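You operate a simulated robot arm through the tools that you are given. There is no shell and no other tool. Be economical: measure what you need, move in short steps, check, and stop when the job is done.

The job below is to be done with a simulated two-armed robot. You get a single attempt, and the scene is never put back.

Task
Wipe the dust off the grey board, slide it into the corner and clamp it.
Fine: use the blue block and put it back. What is to be rubbed or washed off counts as gone when no trace of it is left.

It is judged by the outcome, as a careful person would: the job done as asked, and still so three seconds after it is handed in. It fails if anything else is knocked over, pushed out of place, dropped, spilled or broken.

Robot
Two 7-joint arms with two-finger parallel grippers on one trunk, on a base that drives. Base frame: it is fixed to the floor where the robot stands at the start and does not move with it; the origin is under the middle of the robot, x ahead of it, y to its left, z up; the surface under the hand at the start is at about z = 0.8. Readings come in m, degrees, newtons and seconds.
The left shoulder is at the start at [0.07, 0.163, 1.17], the right one opposite. With the tool pointing down near the work surface each hand reaches from about 0.38 to 0.88 m from the robot's upright axis, wherever it stands, measured 20 degrees to its own side. Places, roughly: blue block (9x6x4 cm) [0.5, 0, 0.8]; green counter button [0.7, 0, 0.9]; red paddle [0.7, -0.5, 0.8]; table lamp switch [0.7, 0.3, 0.8]; white counter button [0.7, 0.1, 0.9]. Payload 3.43 kg a hand.
The TCP of each hand is the grasp point between the finger pads, 0.034 m short of the fingertips. In the tool frame z runs along the fingers and y along their closing line. Largest opening 0.128 m; finger width 0.024, thickness 0.012; the body of the gripper, 0.048 by 0.13 m, starts 0.096 m behind the TCP.
Orientation is that of the tool frame in the base frame, as a unit quaternion [w, x, y, z]. With the fingers straight down and closing along the base's y, the tool's x points along the base's -x, its y along +y and its z along -z.

Tools
- The arms move only by the tool play_rows. It takes "left_deltas", "right_deltas" or both (then of equal length, played together; a hand with none holds still); each is a list of rows, each an object (a shift or turn left out is 0, a gripper value left out holds the last) with "rot": the turn, a rotation vector about the tool's x, y, z in degrees, a list of three; "delta_pos": the shift along the tool's x, y, z in m, a list of three; "jaw": the gripper command, from -1 (shut) to 1 (fully open), values between in proportion. In form: [{"rot": [rx, ry, rz], "delta_pos": [x, y, z], "jaw": jaw}, ...]. A call has 1 to 8 rows; each row is the pose to reach, as a shift and turn from the pose commanded when the call began, along the tool's axes at that moment. A row lasts 0.2 s, in which the tool goes at most 0.05 m and 8.6 degrees; a call with a longer step from one row to the next is refused whole, and so is a gripper value outside its range. Where a pose cannot be reached the arm comes as near as it can. A force on the tool above 90 N (or 10 N above the force at the start of the call, whichever is more), or a blocked arm, ends the call early, and 0.2 s more pass. The fingers move at their own pace (about 0.153 m/s each) and stop on an object; they squeeze with about 45 N. The grip force told is the motor's: it shows also when the fingers shut on nothing. Time passes only in rows, and 0.2 s behind the last, so rows that repeat a pose let the fingers close. It gives the time, the measured TCP pose, the force on the tool (base axes), the opening and the grip force at its end, in the units of the frame above (readings bear some noise), with the torque about the TCP (base axes, N m) and any sound that the robot's microphone picked up, and new pictures: "views" is both (left out), scene, wrist or none (wrist: the cameras of the hands that moved).
- Cameras (640 x 400 px; columns grow to the right, rows downward): "scene" is now at [0.1449, 0.0077, 1.4028]; the picture's right is [-0.02, -1.00, 0.00], its down [-0.57, 0.01, -0.82] and it looks along [0.82, -0.02, -0.57] (base axes); focal length 258 px, centre (320, 200). "left" rides on the left gripper at [0.076, 0.011, -0.16] in its tool frame; the picture's right is [-0.15, 0.99, 0.00], its down [-0.88, -0.13, -0.46] and it looks along [-0.45, -0.07, 0.89] (tool axes); focal length 234 px, centre (320, 200). "right" rides on the right gripper at [0.076, -0.011, -0.16] in its tool frame; the picture's right is [0.15, 0.99, 0.00], its down [-0.88, 0.13, -0.46] and it looks along [-0.45, 0.07, 0.89] (tool axes); focal length 234 px, centre (320, 200). There is no depth. A picture from a camera that has moved, and an enlarged one, comes with that camera's place and axes in the base frame and with its lens. The place of the scene camera against the robot may be out by one fixed shift of up to 0.018 m in any direction.
- move_column(by): slides the trunk up (or, below 0, down) by that many m; the arms and the scene camera ride with it, the base frame stays. It gives what a move gives, with no picture.
- drive_base(legs): drives the robot by 1 to 6 legs, each [ahead, left, turn to the left] in m, m and degrees, along the robot's own axes; the way and the turn of a leg run together, so that a leg with both is an arc; at most 1.5 m and 180 degrees a leg. The arms and the cameras ride along, it lands a little off, and it stops where it bumps. It gives what a move gives, and a new picture of the scene camera.
- pan_tilt(pan, tilt): turns the head with the scene camera to pan (to the left, within 86 degrees either way) and tilt (down, from -29 to 69), counted from straight ahead of the robot. It gives what a move gives, and a new picture of the scene camera.
- inspect(camera, box): a new picture of the part [left, top, right, bottom] of that camera's present view, enlarged. The clock stands still meanwhile.
- close_job(): hands the job in; it is judged then, once.

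Go step by step. Nothing tells you exact positions but the pictures and the camera data: compare them with the known pose of the tool, close in by small moves and look again before you grip or let go. The budget is 120 turns and 260 pictures, counting those below and the enlarged ones. Unless the task says otherwise, let go and move clear before handing in, and close with one line.

The tools are called after "Call:" as a command line: name --argument value ..., lists and objects as JSON in quotes. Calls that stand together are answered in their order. play_rows: Moves the arms, as the interface text tells. Its arguments: {"type":"object","properties":{"left_deltas":{"type":"array","items":{"type":"object","properties":{"rot":{"type":"array","items":{"type":"number"}},"delta_pos":{"type":"array","items":{"type":"number"}},"jaw":{"type":"number"}}}},"right_deltas":{"type":"array","items":{"type":"object","properties":{"rot":{"type":"array","items":{"type":"number"}},"delta_pos":{"type":"array","items":{"type":"number"}},"jaw":{"type":"number"}}}},"views":{"type":"string","enum":["both","scene","wrist","none"]}},"required":[]} The other tools are called the same way: move_column (by) slides the trunk up or down; drive_base (legs) drives the base; pan_tilt (pan, tilt) turns the head that bears the scene camera; inspect (camera, box) takes an enlarged picture of a part of a camera's view; close_job () hands the job in.

At the start:

```text
clock: 0.0
left_position: [0.6926, 0.1817, 1.1447]
left_tcp_rot: [-0.001, -0.001, 1.0, 0.001]
left_force: [-0.9, -0.6, -0.5]
left_ft_torque: [0.0, -0.04, -0.03]
left_finger_gap: 0.1281
left_grip_force: 0.1
right_position: [0.4522, -0.2588, 1.1237]
right_tcp_rot: [0.0, -0.001, 1.0, 0.0]
right_force: [-0.3, 0.0, 0.1]
right_ft_torque: [0.0, -0.02, 0.01]
right_finger_gap: 0.128
right_grip_force: 0.2
trunk travel left (down, up): [-0.65, 0.29]
robot x, y, heading: [-0.0031, 0.0009, 0.1]
head pan, tilt: [-1.3, 34.9]
```

scene: 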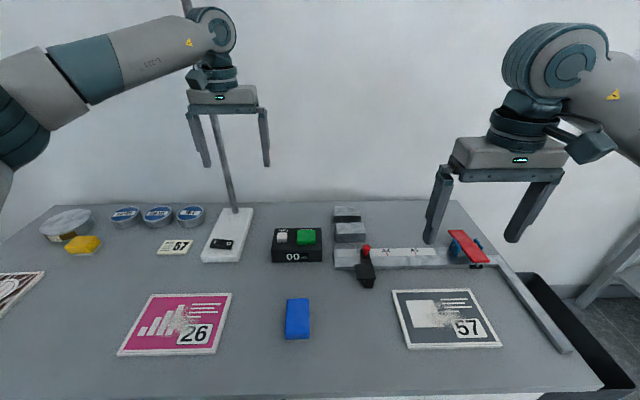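
right: 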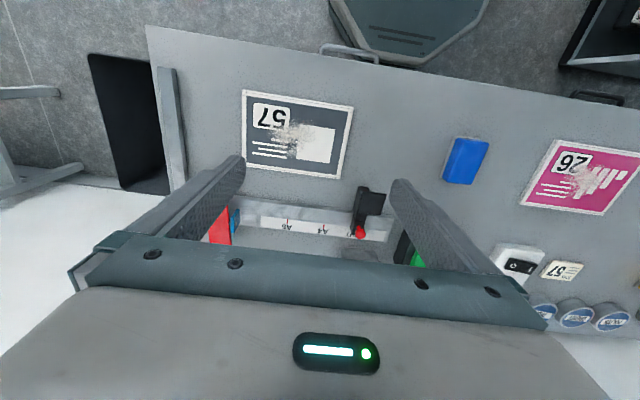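
left: 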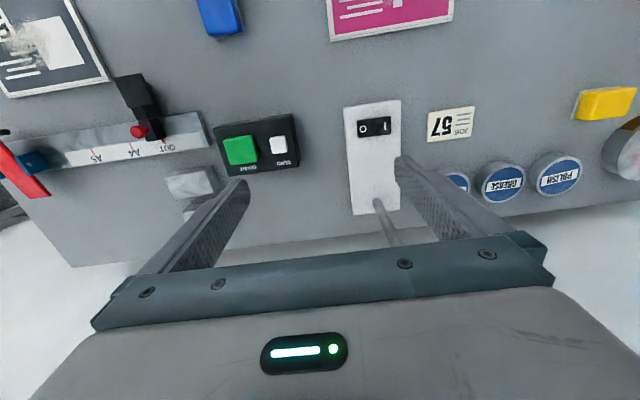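

I see the grey board "57" at the right, dusted, with a rail and side fence forming a corner, a red paddle, a black slider with a red knob, and the blue block mid-table. I look closer first.

Call:
inspect --camera "scene" --box '[320, 190, 600, 365]'

Call:
inspect --camera "right" --box '[140, 60, 500, 285]'

Call:
inspect --camera "left" --box '[0, 60, 320, 260]'

Call:
inspect --camera "scene" --box '[30, 190, 350, 390]'

```text
2.29 times, centred on (460, 278) of scene
camera zoom: at [0.1449, 0.0077, 1.4028], right [-0.02, -1.0, 0.0], down [-0.57, 0.01, -0.82], along [0.82, -0.02, -0.57], focal length 590 px, centre (0, 23)
```

zoom: 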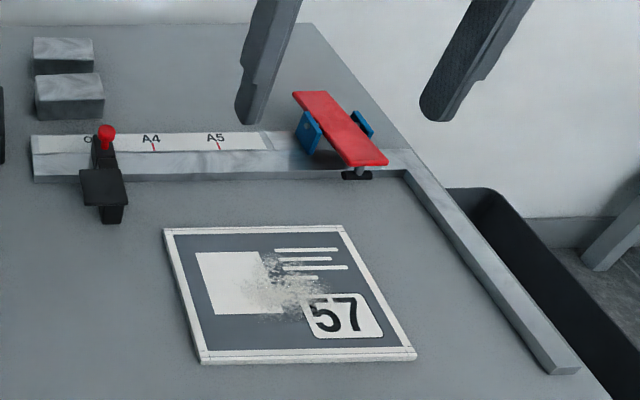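

```text
1.78 times, centred on (320, 172) of right
camera zoom: at [0.3759, -0.2715, 1.2818], right [-0.15, 0.99, 0.0], down [0.88, 0.13, 0.46], along [0.45, 0.07, -0.89], focal length 416 px, centre (320, 249)
```

zoom: 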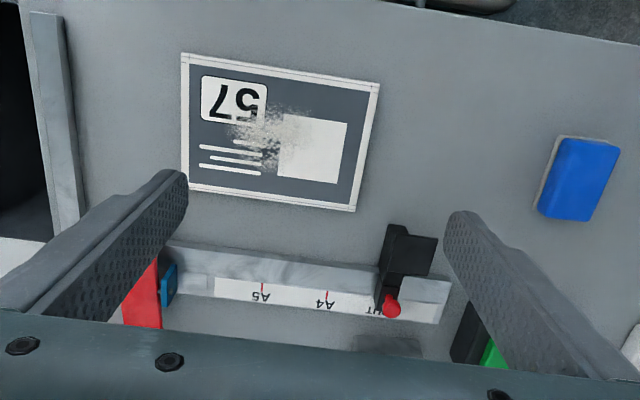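

```text
2.00 times, centred on (160, 160) of left
camera zoom: at [0.6166, 0.1929, 1.3041], right [0.15, 0.99, 0.0], down [0.88, -0.13, 0.46], along [0.45, -0.07, -0.89], focal length 468 px, centre (640, 280)
```

zoom: 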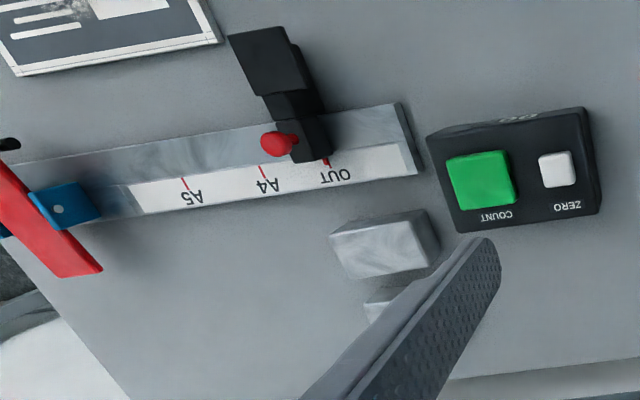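

```text
2.00 times, centred on (190, 290) of scene
camera zoom: at [0.1449, 0.0077, 1.4028], right [-0.02, -1.0, 0.0], down [-0.57, 0.01, -0.82], along [0.82, -0.02, -0.57], focal length 517 px, centre (580, 20)
```

zoom: 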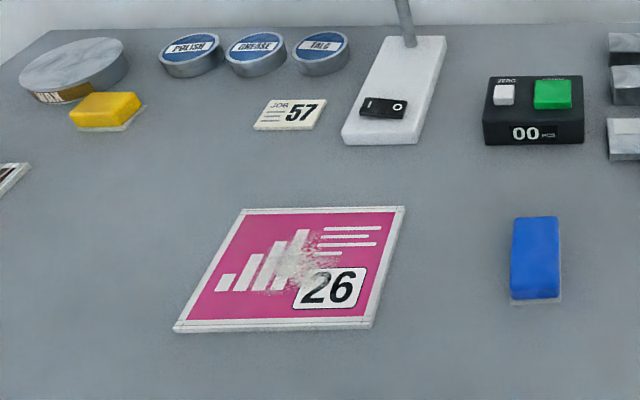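

The grey board is about 0.21 x 0.148 m (A5), with its centre near [0.495, -0.30]. The corner is near [0.655, -0.537], and the paddle sits at about [0.69, -0.46]. I need a closer look at the paddle clamp before anything moves.

Call:
inspect --camera "scene" --box '[430, 215, 526, 275]'

Call:
inspect --camera "left" --box '[0, 110, 128, 210]'

Call:
inspect --camera "scene" --box '[390, 280, 518, 360]'

```text
6.67 times, centred on (478, 245) of scene
camera zoom: at [0.1449, 0.0077, 1.4028], right [-0.02, -1.0, 0.0], down [-0.57, 0.01, -0.82], along [0.82, -0.02, -0.57], focal length 1722 px, centre (-733, -100)
```

zoom: 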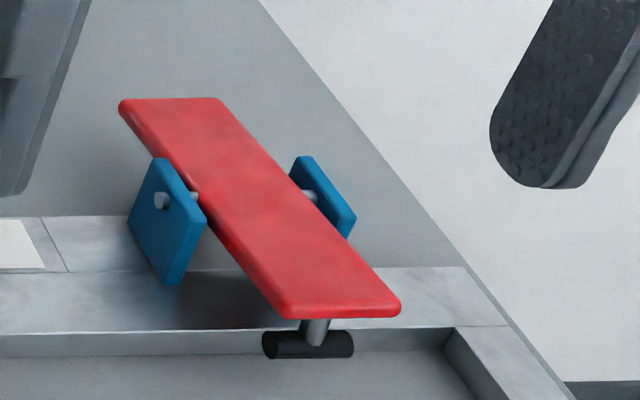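

```text
4.00 times, centred on (64, 160) of left
camera zoom: at [0.6166, 0.1929, 1.3041], right [0.15, 0.99, 0.0], down [0.88, -0.13, 0.46], along [0.45, -0.07, -0.89], focal length 937 px, centre (1344, 360)
```

zoom: 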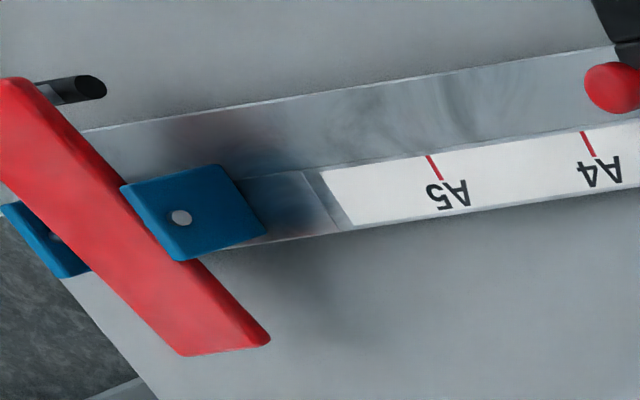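

```text
5.00 times, centred on (454, 320) of scene
camera zoom: at [0.1449, 0.0077, 1.4028], right [-0.02, -1.0, 0.0], down [-0.57, 0.01, -0.82], along [0.82, -0.02, -0.57], focal length 1292 px, centre (-350, -400)
```

zoom: 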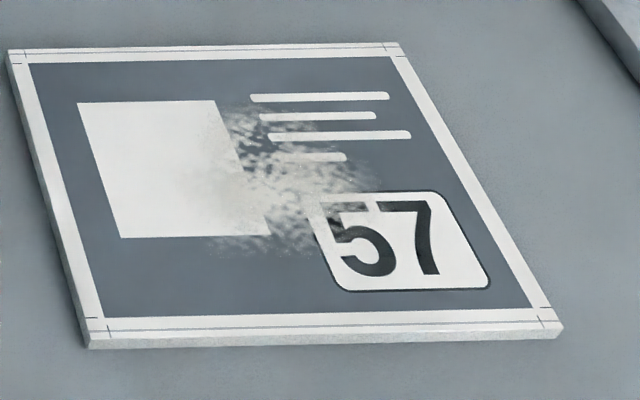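

The paddle is a see-saw clamp. Its front end is up at about z 0.87 with a black pad hanging below, so pressing the front end down should clamp the board. Next I bring the right hand over the blue block at about [0.48, 0.05] and move the left hand aside.

Call:
play_rows --right_deltas '[{"delta_pos": [-0.004, 0.044, 0.017]}, {"delta_pos": [-0.008, 0.088, 0.034]}, {"delta_pos": [-0.012, 0.132, 0.051]}, {"delta_pos": [-0.016, 0.176, 0.068]}, {"delta_pos": [-0.02, 0.22, 0.085]}, {"delta_pos": [-0.024, 0.264, 0.102]}, {"delta_pos": [-0.027, 0.308, 0.119]}, {"delta_pos": [-0.027, 0.308, 0.119]}]' --left_deltas '[{"delta_pos": [0.02, 0.03, 0]}, {"delta_pos": [0.04, 0.06, 0]}, {"delta_pos": [0.06, 0.09, 0]}, {"delta_pos": [0.08, 0.12, 0]}, {"delta_pos": [0.1, 0.15, 0]}, {"delta_pos": [0.12, 0.18, 0]}, {"delta_pos": [0.12, 0.18, 0]}, {"delta_pos": [0.12, 0.18, 0]}]' --views "both"

```text
clock: 1.8
left_position: [0.572, 0.3614, 1.144]
left_tcp_rot: [0.001, 0.0, 1.0, 0.0]
left_force: [0.1, 0.7, 0.1]
left_ft_torque: [0.02, -0.02, 0.01]
left_finger_gap: 0.1278
left_grip_force: 0.0
right_position: [0.481, 0.0488, 1.0033]
right_tcp_rot: [0.001, 0.0, 1.0, 0.0]
right_force: [-0.6, -0.3, 0.4]
right_ft_torque: [0.05, -0.04, -0.01]
right_finger_gap: 0.1282
right_grip_force: 0.2
trunk travel left (down, up): [-0.65, 0.29]
robot x, y, heading: [0.0048, 0.0004, 0.0]
head pan, tilt: [-1.3, 34.9]
camera scene: at [0.1443, 0.0068, 1.4029], right [-0.02, -1.0, 0.0], down [-0.57, 0.01, -0.82], along [0.82, -0.02, -0.57], focal length 258 px, centre (320, 200)
camera right: at [0.4048, 0.0371, 1.1613], right [-0.15, 0.99, 0.0], down [0.88, 0.13, 0.46], along [0.45, 0.07, -0.89], focal length 234 px, centre (320, 200)
camera left: at [0.4956, 0.3718, 1.3036], right [0.15, 0.99, 0.0], down [0.88, -0.13, 0.46], along [0.45, -0.07, -0.89], focal length 234 px, centre (320, 200)
```

scene: 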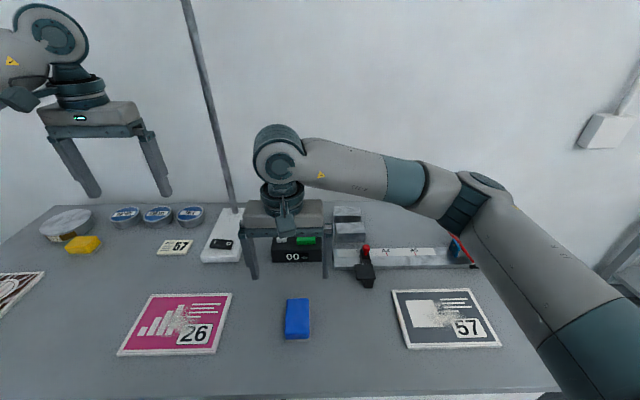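
right: 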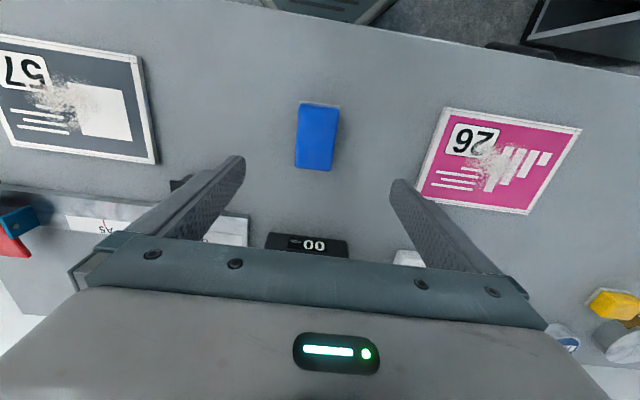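
left: 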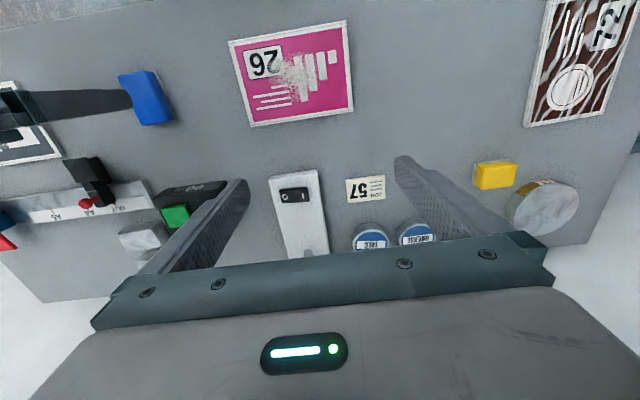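

The right wrist view puts the block's centre near [0.476, 0.045], with its long side along x and turned about 3°. I descend around it next.

Call:
play_rows --right_deltas '[{"delta_pos": [0.005, -0.004, 0.04], "rot": [0, 0, -3]}, {"delta_pos": [0.005, -0.004, 0.08], "rot": [0, 0, -3]}, {"delta_pos": [0.005, -0.004, 0.12], "rot": [0, 0, -3]}, {"delta_pos": [0.005, -0.004, 0.15], "rot": [0, 0, -3]}, {"delta_pos": [0.005, -0.004, 0.15], "rot": [0, 0, -3]}]' --views "both"

```text
clock: 3.0
left_position: [0.5729, 0.3609, 1.1432]
left_tcp_rot: [0.0, 0.001, 1.0, 0.001]
left_force: [-0.6, -0.7, 0.0]
left_ft_torque: [0.0, 0.03, 0.02]
left_finger_gap: 0.1279
left_grip_force: 0.1
right_position: [0.4725, 0.047, 0.8552]
right_tcp_rot: [0.0, -0.026, 1.0, 0.0]
right_force: [-0.6, 0.2, -0.6]
right_ft_torque: [0.01, 0.0, 0.03]
right_finger_gap: 0.1278
right_grip_force: 0.0
trunk travel left (down, up): [-0.65, 0.29]
robot x, y, heading: [0.0002, 0.0019, -0.0]
head pan, tilt: [-1.3, 34.9]
camera scene: at [0.1446, 0.0081, 1.4029], right [-0.02, -1.0, 0.0], down [-0.57, 0.01, -0.82], along [0.82, -0.02, -0.57], focal length 258 px, centre (320, 200)
camera right: at [0.3971, 0.0305, 1.0122], right [-0.2, 0.98, 0.0], down [0.87, 0.18, 0.46], along [0.45, 0.09, -0.89], focal length 234 px, centre (320, 200)
```

scene: 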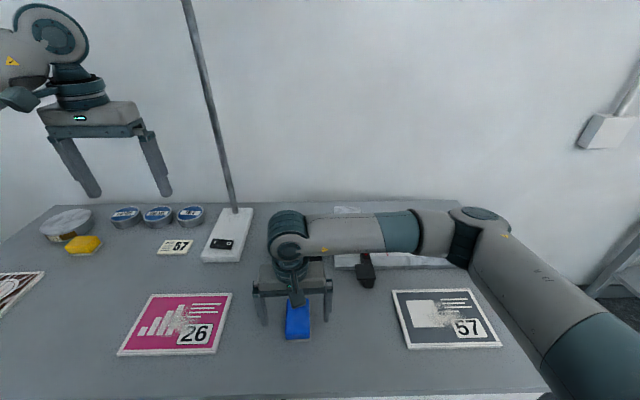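
right: 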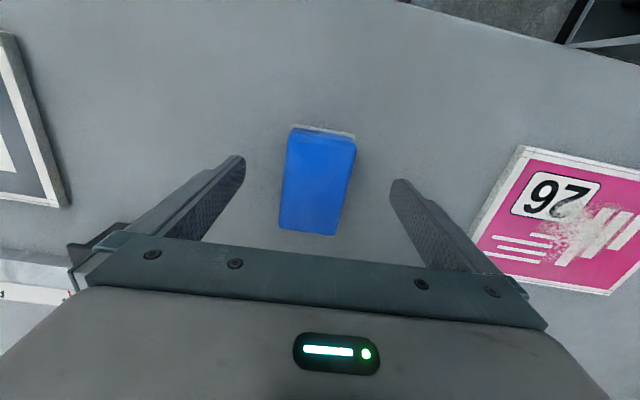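

The hand is aligned with the block. I lower it 1 cm more and close.

Call:
play_rows --right_deltas '[{"delta_pos": [-0.002, -0.004, 0.01]}, {"delta_pos": [-0.002, -0.004, 0.01], "jaw": -1}, {"delta_pos": [-0.002, -0.004, 0.01], "jaw": -1}, {"delta_pos": [-0.002, -0.004, 0.01], "jaw": -1}]' --views "wrist"

```text
clock: 4.0
left_position: [0.5718, 0.3609, 1.1434]
left_tcp_rot: [0.0, 0.0, 1.0, 0.0]
left_force: [0.0, -0.2, 0.4]
left_ft_torque: [0.0, 0.02, 0.03]
left_finger_gap: 0.1278
left_grip_force: 0.1
right_position: [0.476, 0.0409, 0.8443]
right_tcp_rot: [0.0, -0.026, 1.0, 0.0]
right_force: [0.8, 0.6, 1.6]
right_ft_torque: [-0.01, 0.0, 0.01]
right_finger_gap: 0.0554
right_grip_force: 44.9
trunk travel left (down, up): [-0.65, 0.29]
robot x, y, heading: [0.0009, -0.005, 0.2]
head pan, tilt: [-1.3, 34.9]
camera right: at [0.4003, 0.0257, 1.0023], right [-0.2, 0.98, 0.0], down [0.87, 0.18, 0.46], along [0.45, 0.09, -0.89], focal length 234 px, centre (320, 200)
```

right: 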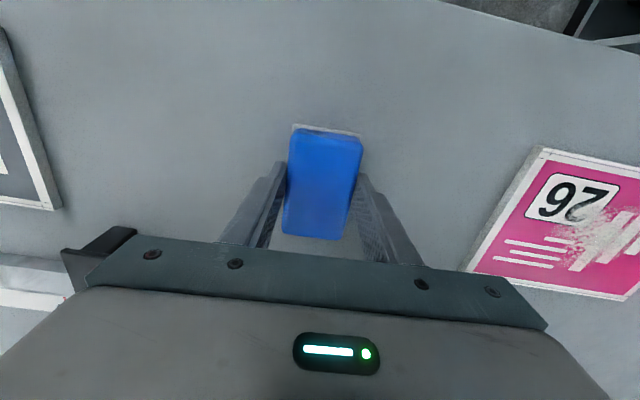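

The block is held (gap 55 mm); its home is TCP [0.476, 0.041] with a 3° turn. I lift it and carry it over the board's dusty spot.

Call:
play_rows --right_deltas '[{"delta_pos": [0, 0, -0.045], "jaw": -1}, {"delta_pos": [0, -0.02, -0.08]}, {"delta_pos": [-0.001, -0.068, -0.09]}, {"delta_pos": [-0.002, -0.116, -0.09]}, {"delta_pos": [-0.003, -0.164, -0.09]}, {"delta_pos": [-0.004, -0.212, -0.09]}, {"delta_pos": [-0.005, -0.26, -0.09]}, {"delta_pos": [-0.005, -0.26, -0.09]}]' --views "both"

```text
clock: 5.8
left_position: [0.5724, 0.3623, 1.1427]
left_tcp_rot: [0.0, 0.001, 1.0, -0.001]
left_force: [0.8, -0.5, 0.8]
left_ft_torque: [-0.04, 0.02, 0.0]
left_finger_gap: 0.1278
left_grip_force: 0.1
right_position: [0.4954, -0.2172, 0.9363]
right_tcp_rot: [-0.001, -0.026, 1.0, 0.0]
right_force: [0.5, 0.0, -0.3]
right_ft_torque: [0.0, 0.0, 0.03]
right_finger_gap: 0.0
right_grip_force: 33.1
trunk travel left (down, up): [-0.65, 0.29]
robot x, y, heading: [0.0002, 0.0002, -0.2]
head pan, tilt: [-1.3, 34.9]
camera scene: at [0.1453, 0.0091, 1.4028], right [-0.02, -1.0, 0.0], down [-0.57, 0.01, -0.82], along [0.82, -0.02, -0.57], focal length 258 px, centre (320, 200)
camera right: at [0.4194, -0.2323, 1.0946], right [-0.2, 0.98, 0.0], down [0.87, 0.18, 0.46], along [0.45, 0.09, -0.89], focal length 234 px, centre (320, 200)
```

scene: 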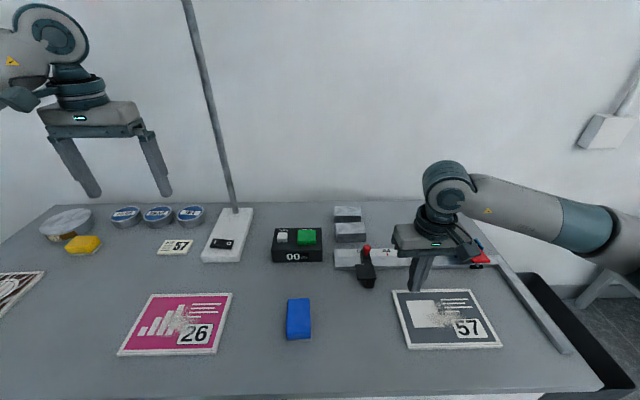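
right: 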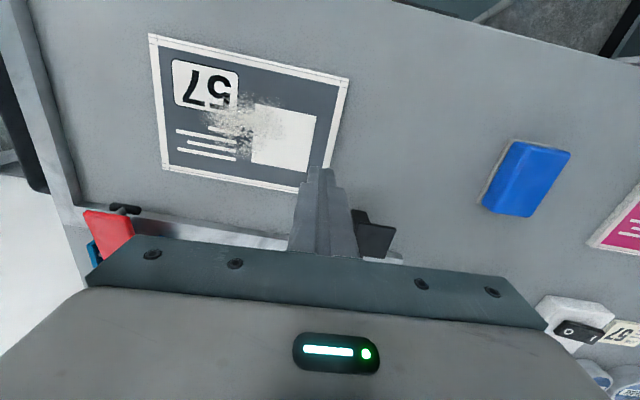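

The grip slipped off and the block is still on the table, so my grasp was too high. I go back, open, and grip lower.

Call:
play_rows --right_deltas '[{"delta_pos": [0.001, 0.045, 0], "jaw": 1}, {"delta_pos": [0.002, 0.09, 0], "jaw": 1}, {"delta_pos": [0.003, 0.135, 0]}, {"delta_pos": [0.004, 0.18, 0]}, {"delta_pos": [0.005, 0.22, 0]}, {"delta_pos": [0.005, 0.26, 0]}, {"delta_pos": [0.005, 0.26, 0.02]}, {"delta_pos": [0.005, 0.26, 0.02]}]' --views "wrist"

Call:
inspect --camera "scene" --box '[250, 280, 346, 340]'

```text
clock: 7.6
left_position: [0.5707, 0.3611, 1.1425]
left_tcp_rot: [0.001, 0.0, 1.0, 0.0]
left_force: [0.9, -0.2, 0.3]
left_ft_torque: [-0.02, 0.02, -0.03]
left_finger_gap: 0.1281
left_grip_force: 0.1
right_position: [0.476, 0.0416, 0.9158]
right_tcp_rot: [0.0, -0.026, 1.0, 0.0]
right_force: [0.3, 0.6, -0.1]
right_ft_torque: [-0.03, 0.0, 0.02]
right_finger_gap: 0.1281
right_grip_force: 0.1
trunk travel left (down, up): [-0.65, 0.29]
robot x, y, heading: [0.0015, 0.0047, 0.1]
head pan, tilt: [-1.3, 34.9]
camera right: at [0.4011, 0.0263, 1.0742], right [-0.2, 0.98, 0.0], down [0.87, 0.18, 0.46], along [0.45, 0.09, -0.89], focal length 234 px, centre (320, 200)
```

right: 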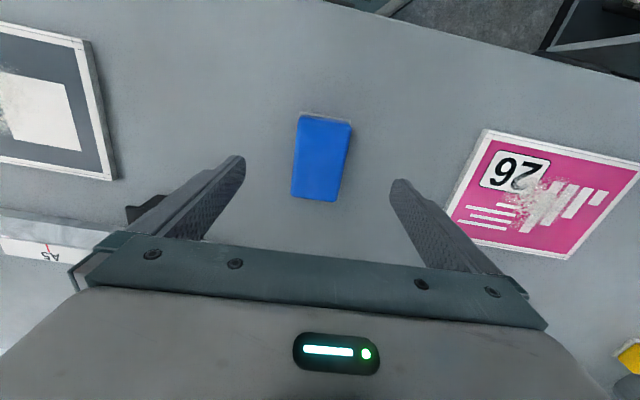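

```text
6.67 times, centred on (298, 310) of scene
camera zoom: at [0.1446, 0.0083, 1.4029], right [-0.02, -1.0, 0.0], down [-0.57, 0.01, -0.82], along [0.82, -0.02, -0.57], focal length 1722 px, centre (467, -533)
```

zoom: 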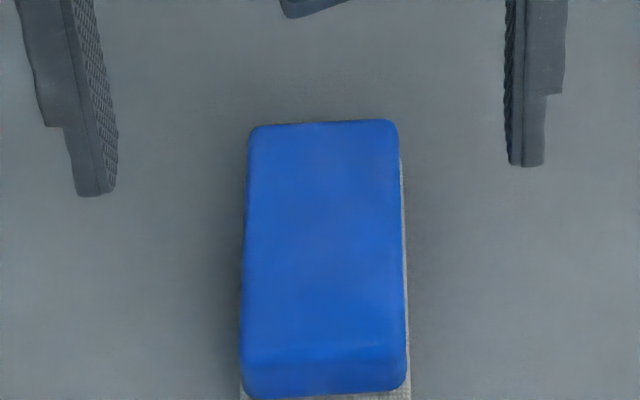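

I descend again, first to z 0.84, then lower in small steps while watching the force.

Call:
play_rows --right_deltas '[{"delta_pos": [0, 0, 0.04]}, {"delta_pos": [0, 0, 0.07]}, {"delta_pos": [0, 0, 0.077]}, {"delta_pos": [0, 0, 0.077]}]' --views "wrist"

Call:
inspect --camera "scene" --box '[250, 280, 346, 340]'

```text
clock: 8.6
left_position: [0.572, 0.3614, 1.1433]
left_tcp_rot: [-0.001, -0.001, 1.0, 0.0]
left_force: [0.4, 0.7, -0.3]
left_ft_torque: [-0.01, -0.01, -0.03]
left_finger_gap: 0.1279
left_grip_force: 0.1
right_position: [0.4769, 0.0406, 0.8393]
right_tcp_rot: [0.0, -0.026, 1.0, 0.0]
right_force: [-0.5, 0.0, 0.6]
right_ft_torque: [-0.02, 0.03, -0.02]
right_finger_gap: 0.128
right_grip_force: 0.1
trunk travel left (down, up): [-0.65, 0.29]
robot x, y, heading: [-0.0006, -0.0008, -0.1]
head pan, tilt: [-1.3, 34.9]
camera right: at [0.4014, 0.0248, 0.9964], right [-0.2, 0.98, 0.0], down [0.87, 0.18, 0.46], along [0.45, 0.09, -0.89], focal length 234 px, centre (320, 200)
```

right: 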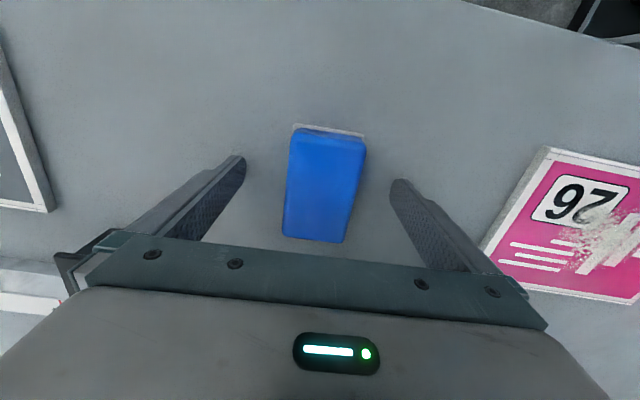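

```text
6.67 times, centred on (298, 310) of scene
camera zoom: at [0.1449, 0.0079, 1.4028], right [-0.02, -1.0, 0.0], down [-0.57, 0.01, -0.82], along [0.82, -0.02, -0.57], focal length 1722 px, centre (467, -533)
```

zoom: 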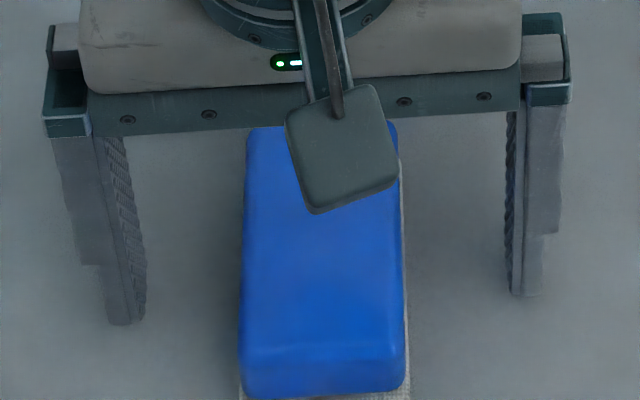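

The tips should be about 5 mm above the table now. I lower a touch, close, and test with a slow small lift.

Call:
play_rows --right_deltas '[{"delta_pos": [0, 0, 0.003]}, {"delta_pos": [0, 0, 0.003], "jaw": -1}, {"delta_pos": [0, 0, 0.003]}, {"delta_pos": [0, 0, 0.003]}, {"delta_pos": [0, 0, 0.003]}, {"delta_pos": [0, 0, -0.003]}, {"delta_pos": [0, 0, -0.012]}]' --views "wrist"

Call:
inspect --camera "scene" --box '[250, 280, 346, 340]'

```text
clock: 10.2
left_position: [0.5727, 0.3623, 1.1435]
left_tcp_rot: [0.0, 0.0, 1.0, 0.001]
left_force: [-0.3, 0.3, 0.4]
left_ft_torque: [-0.01, -0.02, 0.02]
left_finger_gap: 0.128
left_grip_force: 0.2
right_position: [0.4754, 0.0414, 0.8497]
right_tcp_rot: [0.001, -0.026, 1.0, 0.001]
right_force: [0.4, -0.1, -1.2]
right_ft_torque: [0.0, 0.0, -0.01]
right_finger_gap: 0.0546
right_grip_force: 44.9
trunk travel left (down, up): [-0.65, 0.29]
robot x, y, heading: [0.0012, -0.0029, -0.0]
head pan, tilt: [-1.3, 34.9]
camera right: at [0.4008, 0.0249, 1.0074], right [-0.2, 0.98, 0.0], down [0.87, 0.18, 0.46], along [0.45, 0.09, -0.89], focal length 234 px, centre (320, 200)
```

right: 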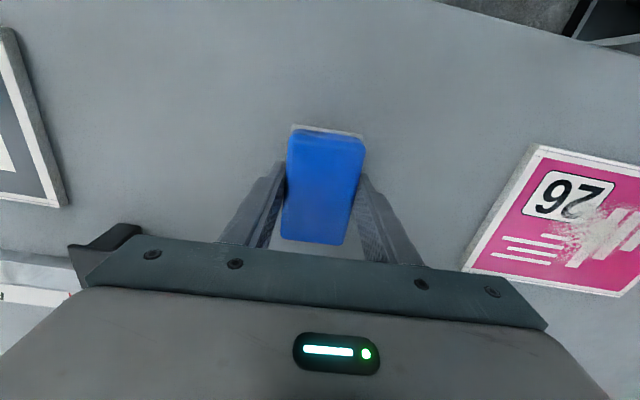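

```text
6.67 times, centred on (298, 310) of scene
camera zoom: at [0.1448, 0.008, 1.4028], right [-0.02, -1.0, 0.0], down [-0.57, 0.01, -0.82], along [0.82, -0.02, -0.57], focal length 1722 px, centre (467, -533)
```

zoom: 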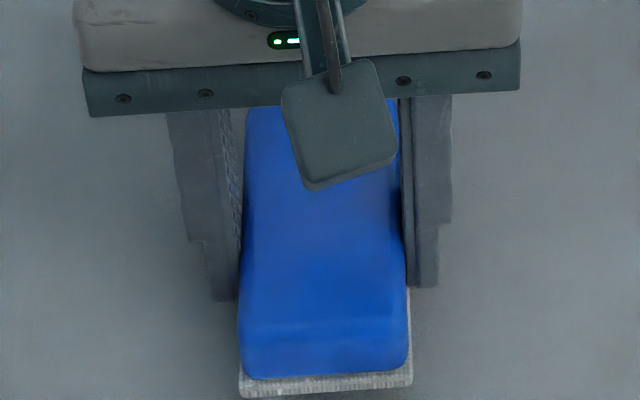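

This time the block has risen with the hand. I keep lifting slowly and check again.

Call:
play_rows --right_deltas '[{"delta_pos": [0, 0, -0.01]}, {"delta_pos": [0, 0, -0.025]}, {"delta_pos": [0, 0, -0.04]}, {"delta_pos": [0, 0, -0.055]}, {"delta_pos": [0, 0, -0.07]}]' --views "wrist"

```text
clock: 11.4
left_position: [0.5721, 0.3614, 1.1429]
left_tcp_rot: [0.0, 0.0, 1.0, 0.0]
left_force: [-0.3, 0.4, -0.2]
left_ft_torque: [0.0, 0.02, 0.01]
left_finger_gap: 0.1278
left_grip_force: 0.1
right_position: [0.477, 0.0406, 0.9197]
right_tcp_rot: [0.0, -0.026, 1.0, 0.0]
right_force: [0.2, 0.2, -0.8]
right_ft_torque: [-0.01, 0.03, -0.01]
right_finger_gap: 0.0551
right_grip_force: 45.0
trunk travel left (down, up): [-0.65, 0.29]
robot x, y, heading: [-0.0029, 0.0016, 0.1]
head pan, tilt: [-1.3, 34.9]
camera right: at [0.4013, 0.0252, 1.0775], right [-0.2, 0.98, 0.0], down [0.87, 0.18, 0.46], along [0.45, 0.09, -0.89], focal length 234 px, centre (320, 200)
```

right: 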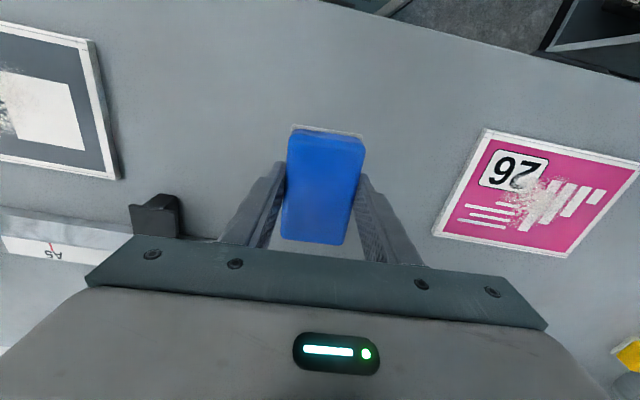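

The block is held firmly. I carry it gently toward the board.

Call:
play_rows --right_deltas '[{"delta_pos": [0, -0.012, 0]}, {"delta_pos": [0, -0.035, 0]}, {"delta_pos": [-0.001, -0.06, 0]}, {"delta_pos": [-0.001, -0.085, 0]}, {"delta_pos": [-0.002, -0.11, 0]}, {"delta_pos": [-0.002, -0.135, 0]}, {"delta_pos": [-0.003, -0.158, 0]}, {"delta_pos": [-0.003, -0.17, 0]}]' --views "none"

Call:
play_rows --right_deltas '[{"delta_pos": [0, -0.012, 0]}, {"delta_pos": [0, -0.035, 0]}, {"delta_pos": [-0.001, -0.06, 0]}, {"delta_pos": [-0.001, -0.085, 0]}, {"delta_pos": [-0.002, -0.11, 0]}, {"delta_pos": [-0.002, -0.13, 0]}, {"delta_pos": [-0.002, -0.14, 0]}]' --views "both"

```text
clock: 13.2
left_position: [0.5717, 0.3615, 1.1438]
left_tcp_rot: [0.0, 0.0, 1.0, 0.0]
left_force: [0.0, 0.1, 0.6]
left_ft_torque: [-0.04, 0.02, 0.0]
left_finger_gap: 0.1279
left_grip_force: 0.1
right_position: [0.4879, -0.1283, 0.9183]
right_tcp_rot: [0.0, -0.027, 1.0, 0.0]
right_force: [-0.4, -0.4, -0.4]
right_ft_torque: [-0.01, 0.01, 0.03]
right_finger_gap: 0.0551
right_grip_force: 45.0
trunk travel left (down, up): [-0.65, 0.29]
robot x, y, heading: [-0.0027, 0.0041, 0.0]
head pan, tilt: [-1.3, 34.9]
```

```text
clock: 14.8
left_position: [0.5732, 0.3606, 1.1429]
left_tcp_rot: [0.0, 0.001, 1.0, 0.001]
left_force: [-0.6, -0.7, -0.1]
left_ft_torque: [0.02, 0.01, 0.02]
left_finger_gap: 0.1278
left_grip_force: 0.1
right_position: [0.4974, -0.2683, 0.9191]
right_tcp_rot: [0.0, -0.026, 1.0, 0.0]
right_force: [-1.2, 0.4, -1.3]
right_ft_torque: [0.02, -0.02, 0.02]
right_finger_gap: 0.0553
right_grip_force: 44.9
trunk travel left (down, up): [-0.65, 0.29]
robot x, y, heading: [0.0015, 0.0013, 0.1]
head pan, tilt: [-1.3, 34.9]
camera scene: at [0.1449, 0.0076, 1.4028], right [-0.02, -1.0, 0.0], down [-0.57, 0.01, -0.82], along [0.82, -0.02, -0.57], focal length 258 px, centre (320, 200)
camera right: at [0.4222, -0.2844, 1.0778], right [-0.2, 0.98, 0.0], down [0.87, 0.18, 0.46], along [0.45, 0.09, -0.89], focal length 234 px, centre (320, 200)
```

scene: 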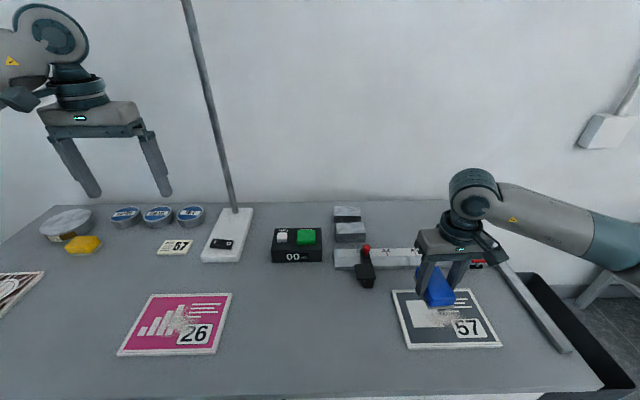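
right: 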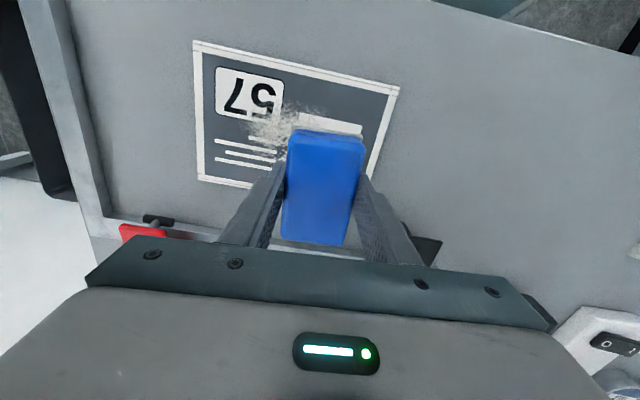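

The dust spans about x 0.443–0.538 and y -0.355 to -0.257, going by the wrist camera. I lower the block toward the board at the left edge of the dust.

Call:
play_rows --right_deltas '[{"delta_pos": [0.01, 0.01, 0.02]}, {"delta_pos": [0.01, 0.01, 0.045]}, {"delta_pos": [0.01, 0.01, 0.06]}, {"delta_pos": [0.01, 0.01, 0.069]}, {"delta_pos": [0.01, 0.01, 0.069]}]' --views "wrist"

Call:
inspect --camera "scene" --box '[380, 270, 524, 360]'

```text
clock: 16.0
left_position: [0.5717, 0.3609, 1.1422]
left_tcp_rot: [0.0, 0.001, 1.0, 0.0]
left_force: [0.0, -0.6, 0.5]
left_ft_torque: [0.0, 0.0, 0.01]
left_finger_gap: 0.1277
left_grip_force: 0.1
right_position: [0.4875, -0.2591, 0.8517]
right_tcp_rot: [0.0, -0.026, 1.0, 0.0]
right_force: [-0.4, 0.2, -0.5]
right_ft_torque: [0.0, 0.0, 0.0]
right_finger_gap: 0.055
right_grip_force: 45.2
trunk travel left (down, up): [-0.65, 0.29]
robot x, y, heading: [0.0007, 0.0009, -0.2]
head pan, tilt: [-1.3, 34.9]
camera right: at [0.4116, -0.2747, 1.0094], right [-0.2, 0.98, 0.0], down [0.87, 0.18, 0.46], along [0.45, 0.09, -0.89], focal length 234 px, centre (320, 200)
```

right: 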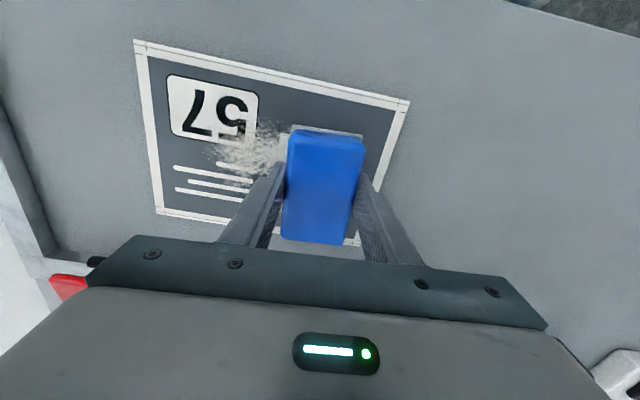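

```text
4.44 times, centred on (452, 315) of scene
camera zoom: at [0.1449, 0.0078, 1.4028], right [-0.02, -1.0, 0.0], down [-0.57, 0.01, -0.82], along [0.82, -0.02, -0.57], focal length 1148 px, centre (-267, -311)
```

zoom: 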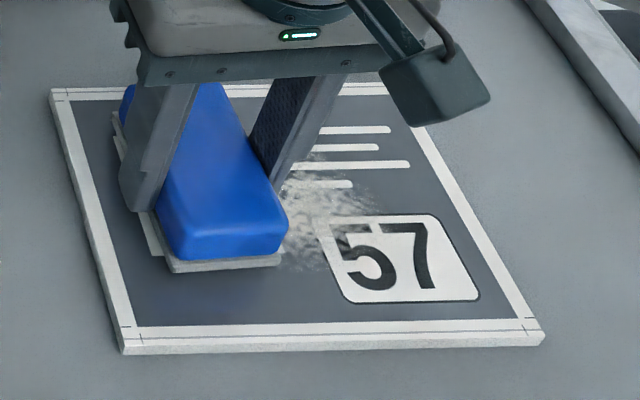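

Close to touching, with some of the gap still left. I lower in 2 mm steps until light contact shows.

Call:
play_rows --right_deltas '[{"delta_pos": [0, 0, 0.002]}, {"delta_pos": [0, 0, 0.004]}, {"delta_pos": [0, 0, 0.004]}]' --views "none"

Call:
play_rows --right_deltas '[{"delta_pos": [0, 0, 0.002]}, {"delta_pos": [0, 0, 0.002]}]' --views "none"

```text
clock: 16.8
left_position: [0.5714, 0.3616, 1.144]
left_tcp_rot: [0.0, 0.0, 1.0, 0.0]
left_force: [0.3, -1.0, 0.2]
left_ft_torque: [-0.03, 0.01, 0.0]
left_finger_gap: 0.1282
left_grip_force: 0.0
right_position: [0.4869, -0.2586, 0.847]
right_tcp_rot: [0.0, -0.027, 1.0, 0.0]
right_force: [-1.3, 1.0, -1.0]
right_ft_torque: [0.01, -0.02, 0.03]
right_finger_gap: 0.0553
right_grip_force: 45.3
trunk travel left (down, up): [-0.65, 0.29]
robot x, y, heading: [0.0021, 0.0013, 0.1]
head pan, tilt: [-1.3, 34.9]
```

```text
clock: 17.4
left_position: [0.5716, 0.3615, 1.144]
left_tcp_rot: [-0.001, 0.0, 1.0, 0.0]
left_force: [-0.1, -0.5, 0.9]
left_ft_torque: [-0.02, 0.0, 0.0]
left_finger_gap: 0.128
left_grip_force: 0.2
right_position: [0.4871, -0.2603, 0.8447]
right_tcp_rot: [0.001, -0.027, 1.0, 0.0]
right_force: [0.0, 0.3, 0.4]
right_ft_torque: [0.0, -0.01, -0.03]
right_finger_gap: 0.0549
right_grip_force: 45.1
trunk travel left (down, up): [-0.65, 0.29]
robot x, y, heading: [-0.0004, -0.0015, 0.2]
head pan, tilt: [-1.3, 34.9]
```

Call:
play_rows --right_deltas '[{"delta_pos": [0, 0, 0.0015]}, {"delta_pos": [0, 0, 0.0015]}]' --views "none"

Call:
play_rows --right_deltas '[{"delta_pos": [0, 0, 0.0015]}, {"delta_pos": [0, 0, 0.0015]}]' --views "wrist"

```text
clock: 18.0
left_position: [0.5718, 0.3613, 1.1439]
left_tcp_rot: [0.0, 0.0, 1.0, 0.0]
left_force: [0.1, -0.2, 1.1]
left_ft_torque: [0.02, 0.01, 0.0]
left_finger_gap: 0.128
left_grip_force: 0.1
right_position: [0.4865, -0.2595, 0.8466]
right_tcp_rot: [0.001, -0.027, 1.0, 0.0]
right_force: [1.2, -2.2, 13.2]
right_ft_torque: [-0.08, 0.35, 0.05]
right_finger_gap: 0.0549
right_grip_force: 45.1
trunk travel left (down, up): [-0.65, 0.29]
robot x, y, heading: [0.0002, 0.0007, -0.0]
head pan, tilt: [-1.3, 34.9]
```

```text
clock: 18.6
left_position: [0.5707, 0.3622, 1.1441]
left_tcp_rot: [0.001, 0.0, 1.0, -0.001]
left_force: [0.8, 0.2, -0.3]
left_ft_torque: [0.0, 0.02, 0.0]
left_finger_gap: 0.1279
left_grip_force: 0.0
right_position: [0.4859, -0.259, 0.8458]
right_tcp_rot: [0.004, -0.026, 1.0, 0.0]
right_force: [5.5, -4.6, 33.2]
right_ft_torque: [-0.15, 0.26, 0.02]
right_finger_gap: 0.0552
right_grip_force: 45.0
trunk travel left (down, up): [-0.65, 0.29]
robot x, y, heading: [0.0001, -0.0, 0.1]
head pan, tilt: [-1.3, 34.9]
camera right: at [0.4105, -0.2745, 1.0023], right [-0.2, 0.98, 0.0], down [0.87, 0.18, 0.46], along [0.45, 0.09, -0.89], focal length 234 px, centre (320, 200)
```

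right: 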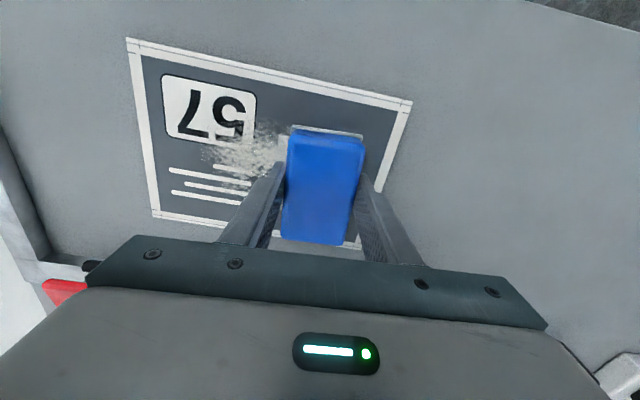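

Contact is found at commanded z ≈ 0.843, now with 33 N, which is too much. I ease off to about 10 N and stroke across the dust toward -y.

Call:
play_rows --right_deltas '[{"delta_pos": [0, 0, -0.0016]}, {"delta_pos": [0.001, -0.02, -0.0016]}, {"delta_pos": [0.002, -0.04, -0.0016]}, {"delta_pos": [0.003, -0.06, -0.0016]}, {"delta_pos": [0.004, -0.08, -0.0016]}, {"delta_pos": [0.005, -0.1, -0.0016]}, {"delta_pos": [0.005, -0.1, -0.0016]}]' --views "wrist"

Call:
inspect --camera "scene" --box '[380, 270, 524, 360]'

```text
clock: 20.2
left_position: [0.572, 0.362, 1.1433]
left_tcp_rot: [-0.001, 0.0, 1.0, 0.0]
left_force: [0.4, -0.4, 0.5]
left_ft_torque: [0.0, -0.01, 0.05]
left_finger_gap: 0.1283
left_grip_force: 0.0
right_position: [0.488, -0.3598, 0.8445]
right_tcp_rot: [0.0, -0.026, 1.0, -0.001]
right_force: [-0.9, 1.6, 13.9]
right_ft_torque: [0.31, -0.41, 0.16]
right_finger_gap: 0.0548
right_grip_force: 44.7
trunk travel left (down, up): [-0.65, 0.29]
robot x, y, heading: [-0.0028, -0.003, 0.1]
head pan, tilt: [-1.3, 34.9]
camera right: at [0.412, -0.3751, 1.0028], right [-0.2, 0.98, 0.0], down [0.87, 0.18, 0.46], along [0.45, 0.09, -0.89], focal length 234 px, centre (320, 200)
```

right: 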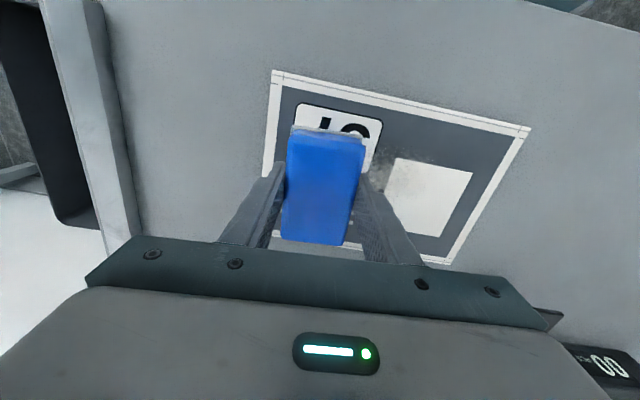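

```text
4.44 times, centred on (452, 315) of scene
camera zoom: at [0.1433, 0.009, 1.403], right [-0.02, -1.0, 0.0], down [-0.57, 0.01, -0.82], along [0.82, -0.02, -0.57], focal length 1148 px, centre (-267, -311)
```

zoom: 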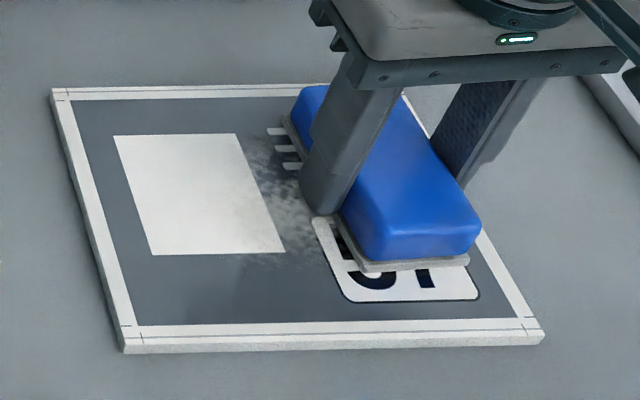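

The board stayed put and the dust is fading. I continue with more strokes, also shifted in x.

Call:
play_rows --right_deltas '[{"delta_pos": [-0.012, 0.025, 0]}, {"delta_pos": [-0.013, 0.05, 0]}, {"delta_pos": [-0.014, 0.075, 0]}, {"delta_pos": [-0.016, 0.1, 0]}, {"delta_pos": [-0.015, 0.075, 0]}, {"delta_pos": [-0.014, 0.05, 0]}, {"delta_pos": [-0.013, 0.025, 0]}, {"delta_pos": [-0.012, 0, 0]}]' --views "none"

Call:
play_rows --right_deltas '[{"delta_pos": [0.025, 0.025, 0]}, {"delta_pos": [0.024, 0.05, 0]}, {"delta_pos": [0.022, 0.075, 0]}, {"delta_pos": [0.02, 0.1, 0]}, {"delta_pos": [0.022, 0.075, 0]}, {"delta_pos": [0.024, 0.05, 0]}, {"delta_pos": [0.025, 0.025, 0]}, {"delta_pos": [0.025, 0, 0]}]' --views "wrist"

Call:
inspect --camera "scene" --box '[380, 270, 524, 360]'

```text
clock: 22.0
left_position: [0.5704, 0.3619, 1.1446]
left_tcp_rot: [0.001, -0.001, 1.0, 0.0]
left_force: [0.2, -0.2, 0.0]
left_ft_torque: [0.03, -0.03, -0.01]
left_finger_gap: 0.1281
left_grip_force: 0.1
right_position: [0.4979, -0.3573, 0.844]
right_tcp_rot: [0.001, -0.026, 1.0, 0.0]
right_force: [-0.1, 2.4, 15.0]
right_ft_torque: [0.17, 0.17, -0.18]
right_finger_gap: 0.0549
right_grip_force: 44.9
trunk travel left (down, up): [-0.65, 0.29]
robot x, y, heading: [0.001, 0.0011, 0.1]
head pan, tilt: [-1.3, 34.9]
```

```text
clock: 23.8
left_position: [0.5712, 0.3609, 1.1433]
left_tcp_rot: [0.0, 0.0, 1.0, 0.0]
left_force: [-0.1, -1.2, 0.7]
left_ft_torque: [0.0, 0.02, -0.02]
left_finger_gap: 0.1278
left_grip_force: 0.0
right_position: [0.4737, -0.3595, 0.8445]
right_tcp_rot: [0.0, -0.026, 1.0, 0.0]
right_force: [-0.1, -0.6, -0.6]
right_ft_torque: [0.03, 0.01, 0.0]
right_finger_gap: 0.0554
right_grip_force: 45.3
trunk travel left (down, up): [-0.65, 0.29]
robot x, y, heading: [0.0001, -0.0011, -0.1]
head pan, tilt: [-1.3, 34.9]
camera right: at [0.3992, -0.3759, 1.0032], right [-0.2, 0.98, 0.0], down [0.87, 0.18, 0.46], along [0.45, 0.09, -0.89], focal length 234 px, centre (320, 200)
```

right: 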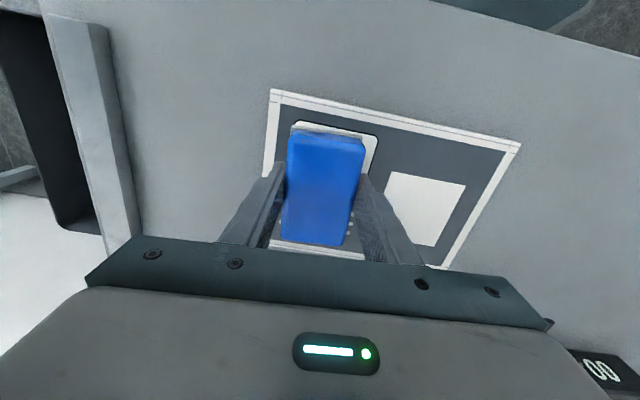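

```text
4.44 times, centred on (452, 315) of scene
camera zoom: at [0.1444, 0.0066, 1.4028], right [-0.02, -1.0, 0.0], down [-0.57, 0.01, -0.82], along [0.82, -0.02, -0.57], focal length 1148 px, centre (-267, -311)
```

zoom: 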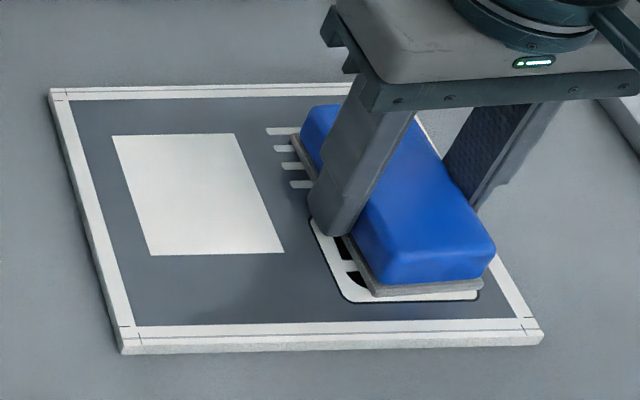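

The left part looks clean. I lift up to see the whole board.

Call:
play_rows --right_deltas '[{"delta_pos": [0, 0, -0.015]}, {"delta_pos": [0, 0, -0.04]}, {"delta_pos": [0.0, 0.02, -0.065]}, {"delta_pos": [0.0, 0.045, -0.08]}, {"delta_pos": [0, 0.07, -0.085]}, {"delta_pos": [0, 0.095, -0.085]}, {"delta_pos": [0, 0.12, -0.085]}, {"delta_pos": [0, 0.13, -0.085]}]' --views "wrist"

Call:
inspect --camera "scene" --box '[380, 270, 524, 360]'

Call:
inspect --camera "right" --box '[120, 20, 360, 170]'

```text
clock: 25.6
left_position: [0.5718, 0.3618, 1.1431]
left_tcp_rot: [0.0, 0.0, 1.0, 0.0]
left_force: [0.0, 1.0, -0.2]
left_ft_torque: [0.02, -0.04, 0.01]
left_finger_gap: 0.1277
left_grip_force: 0.0
right_position: [0.4668, -0.2294, 0.9295]
right_tcp_rot: [0.0, -0.026, 1.0, 0.0]
right_force: [-0.8, 0.1, -1.1]
right_ft_torque: [0.01, -0.01, 0.03]
right_finger_gap: 0.0551
right_grip_force: 45.0
trunk travel left (down, up): [-0.65, 0.29]
robot x, y, heading: [0.0019, -0.001, -0.1]
head pan, tilt: [-1.3, 34.9]
camera right: at [0.3921, -0.2447, 1.087], right [-0.2, 0.98, 0.0], down [0.87, 0.18, 0.46], along [0.45, 0.09, -0.89], focal length 234 px, centre (320, 200)
```

right: 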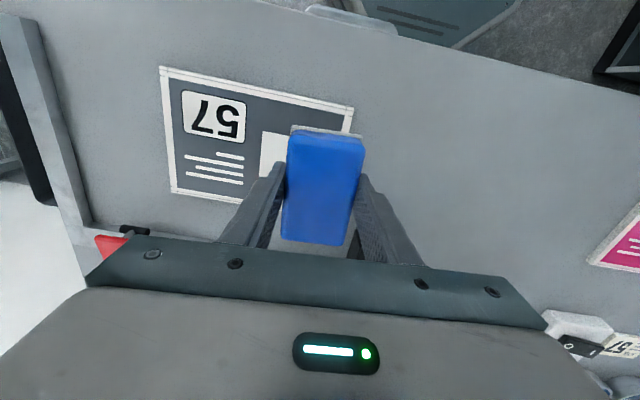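

```text
4.44 times, centred on (452, 315) of scene
camera zoom: at [0.1449, 0.0078, 1.4028], right [-0.02, -1.0, 0.0], down [-0.57, 0.01, -0.82], along [0.82, -0.02, -0.57], focal length 1148 px, centre (-267, -311)
```

zoom: 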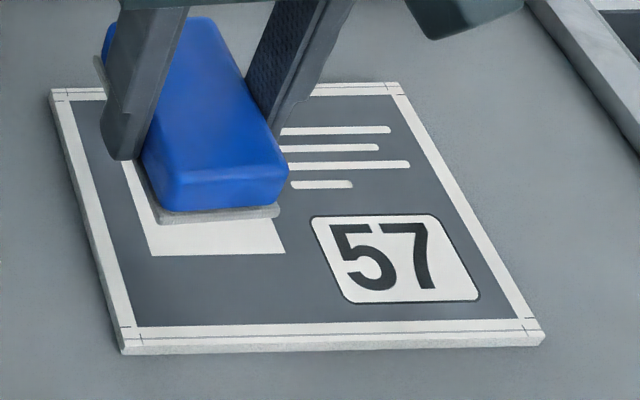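

```text
2.67 times, centred on (240, 95) of right
camera zoom: at [0.3921, -0.2447, 1.087], right [-0.2, 0.98, 0.0], down [0.87, 0.18, 0.46], along [0.45, 0.09, -0.89], focal length 624 px, centre (533, 480)
```

zoom: 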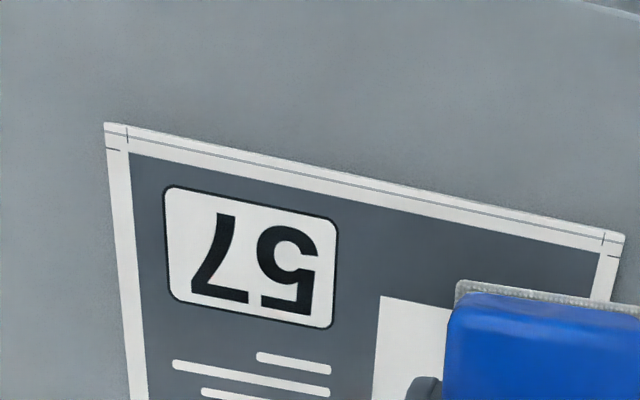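

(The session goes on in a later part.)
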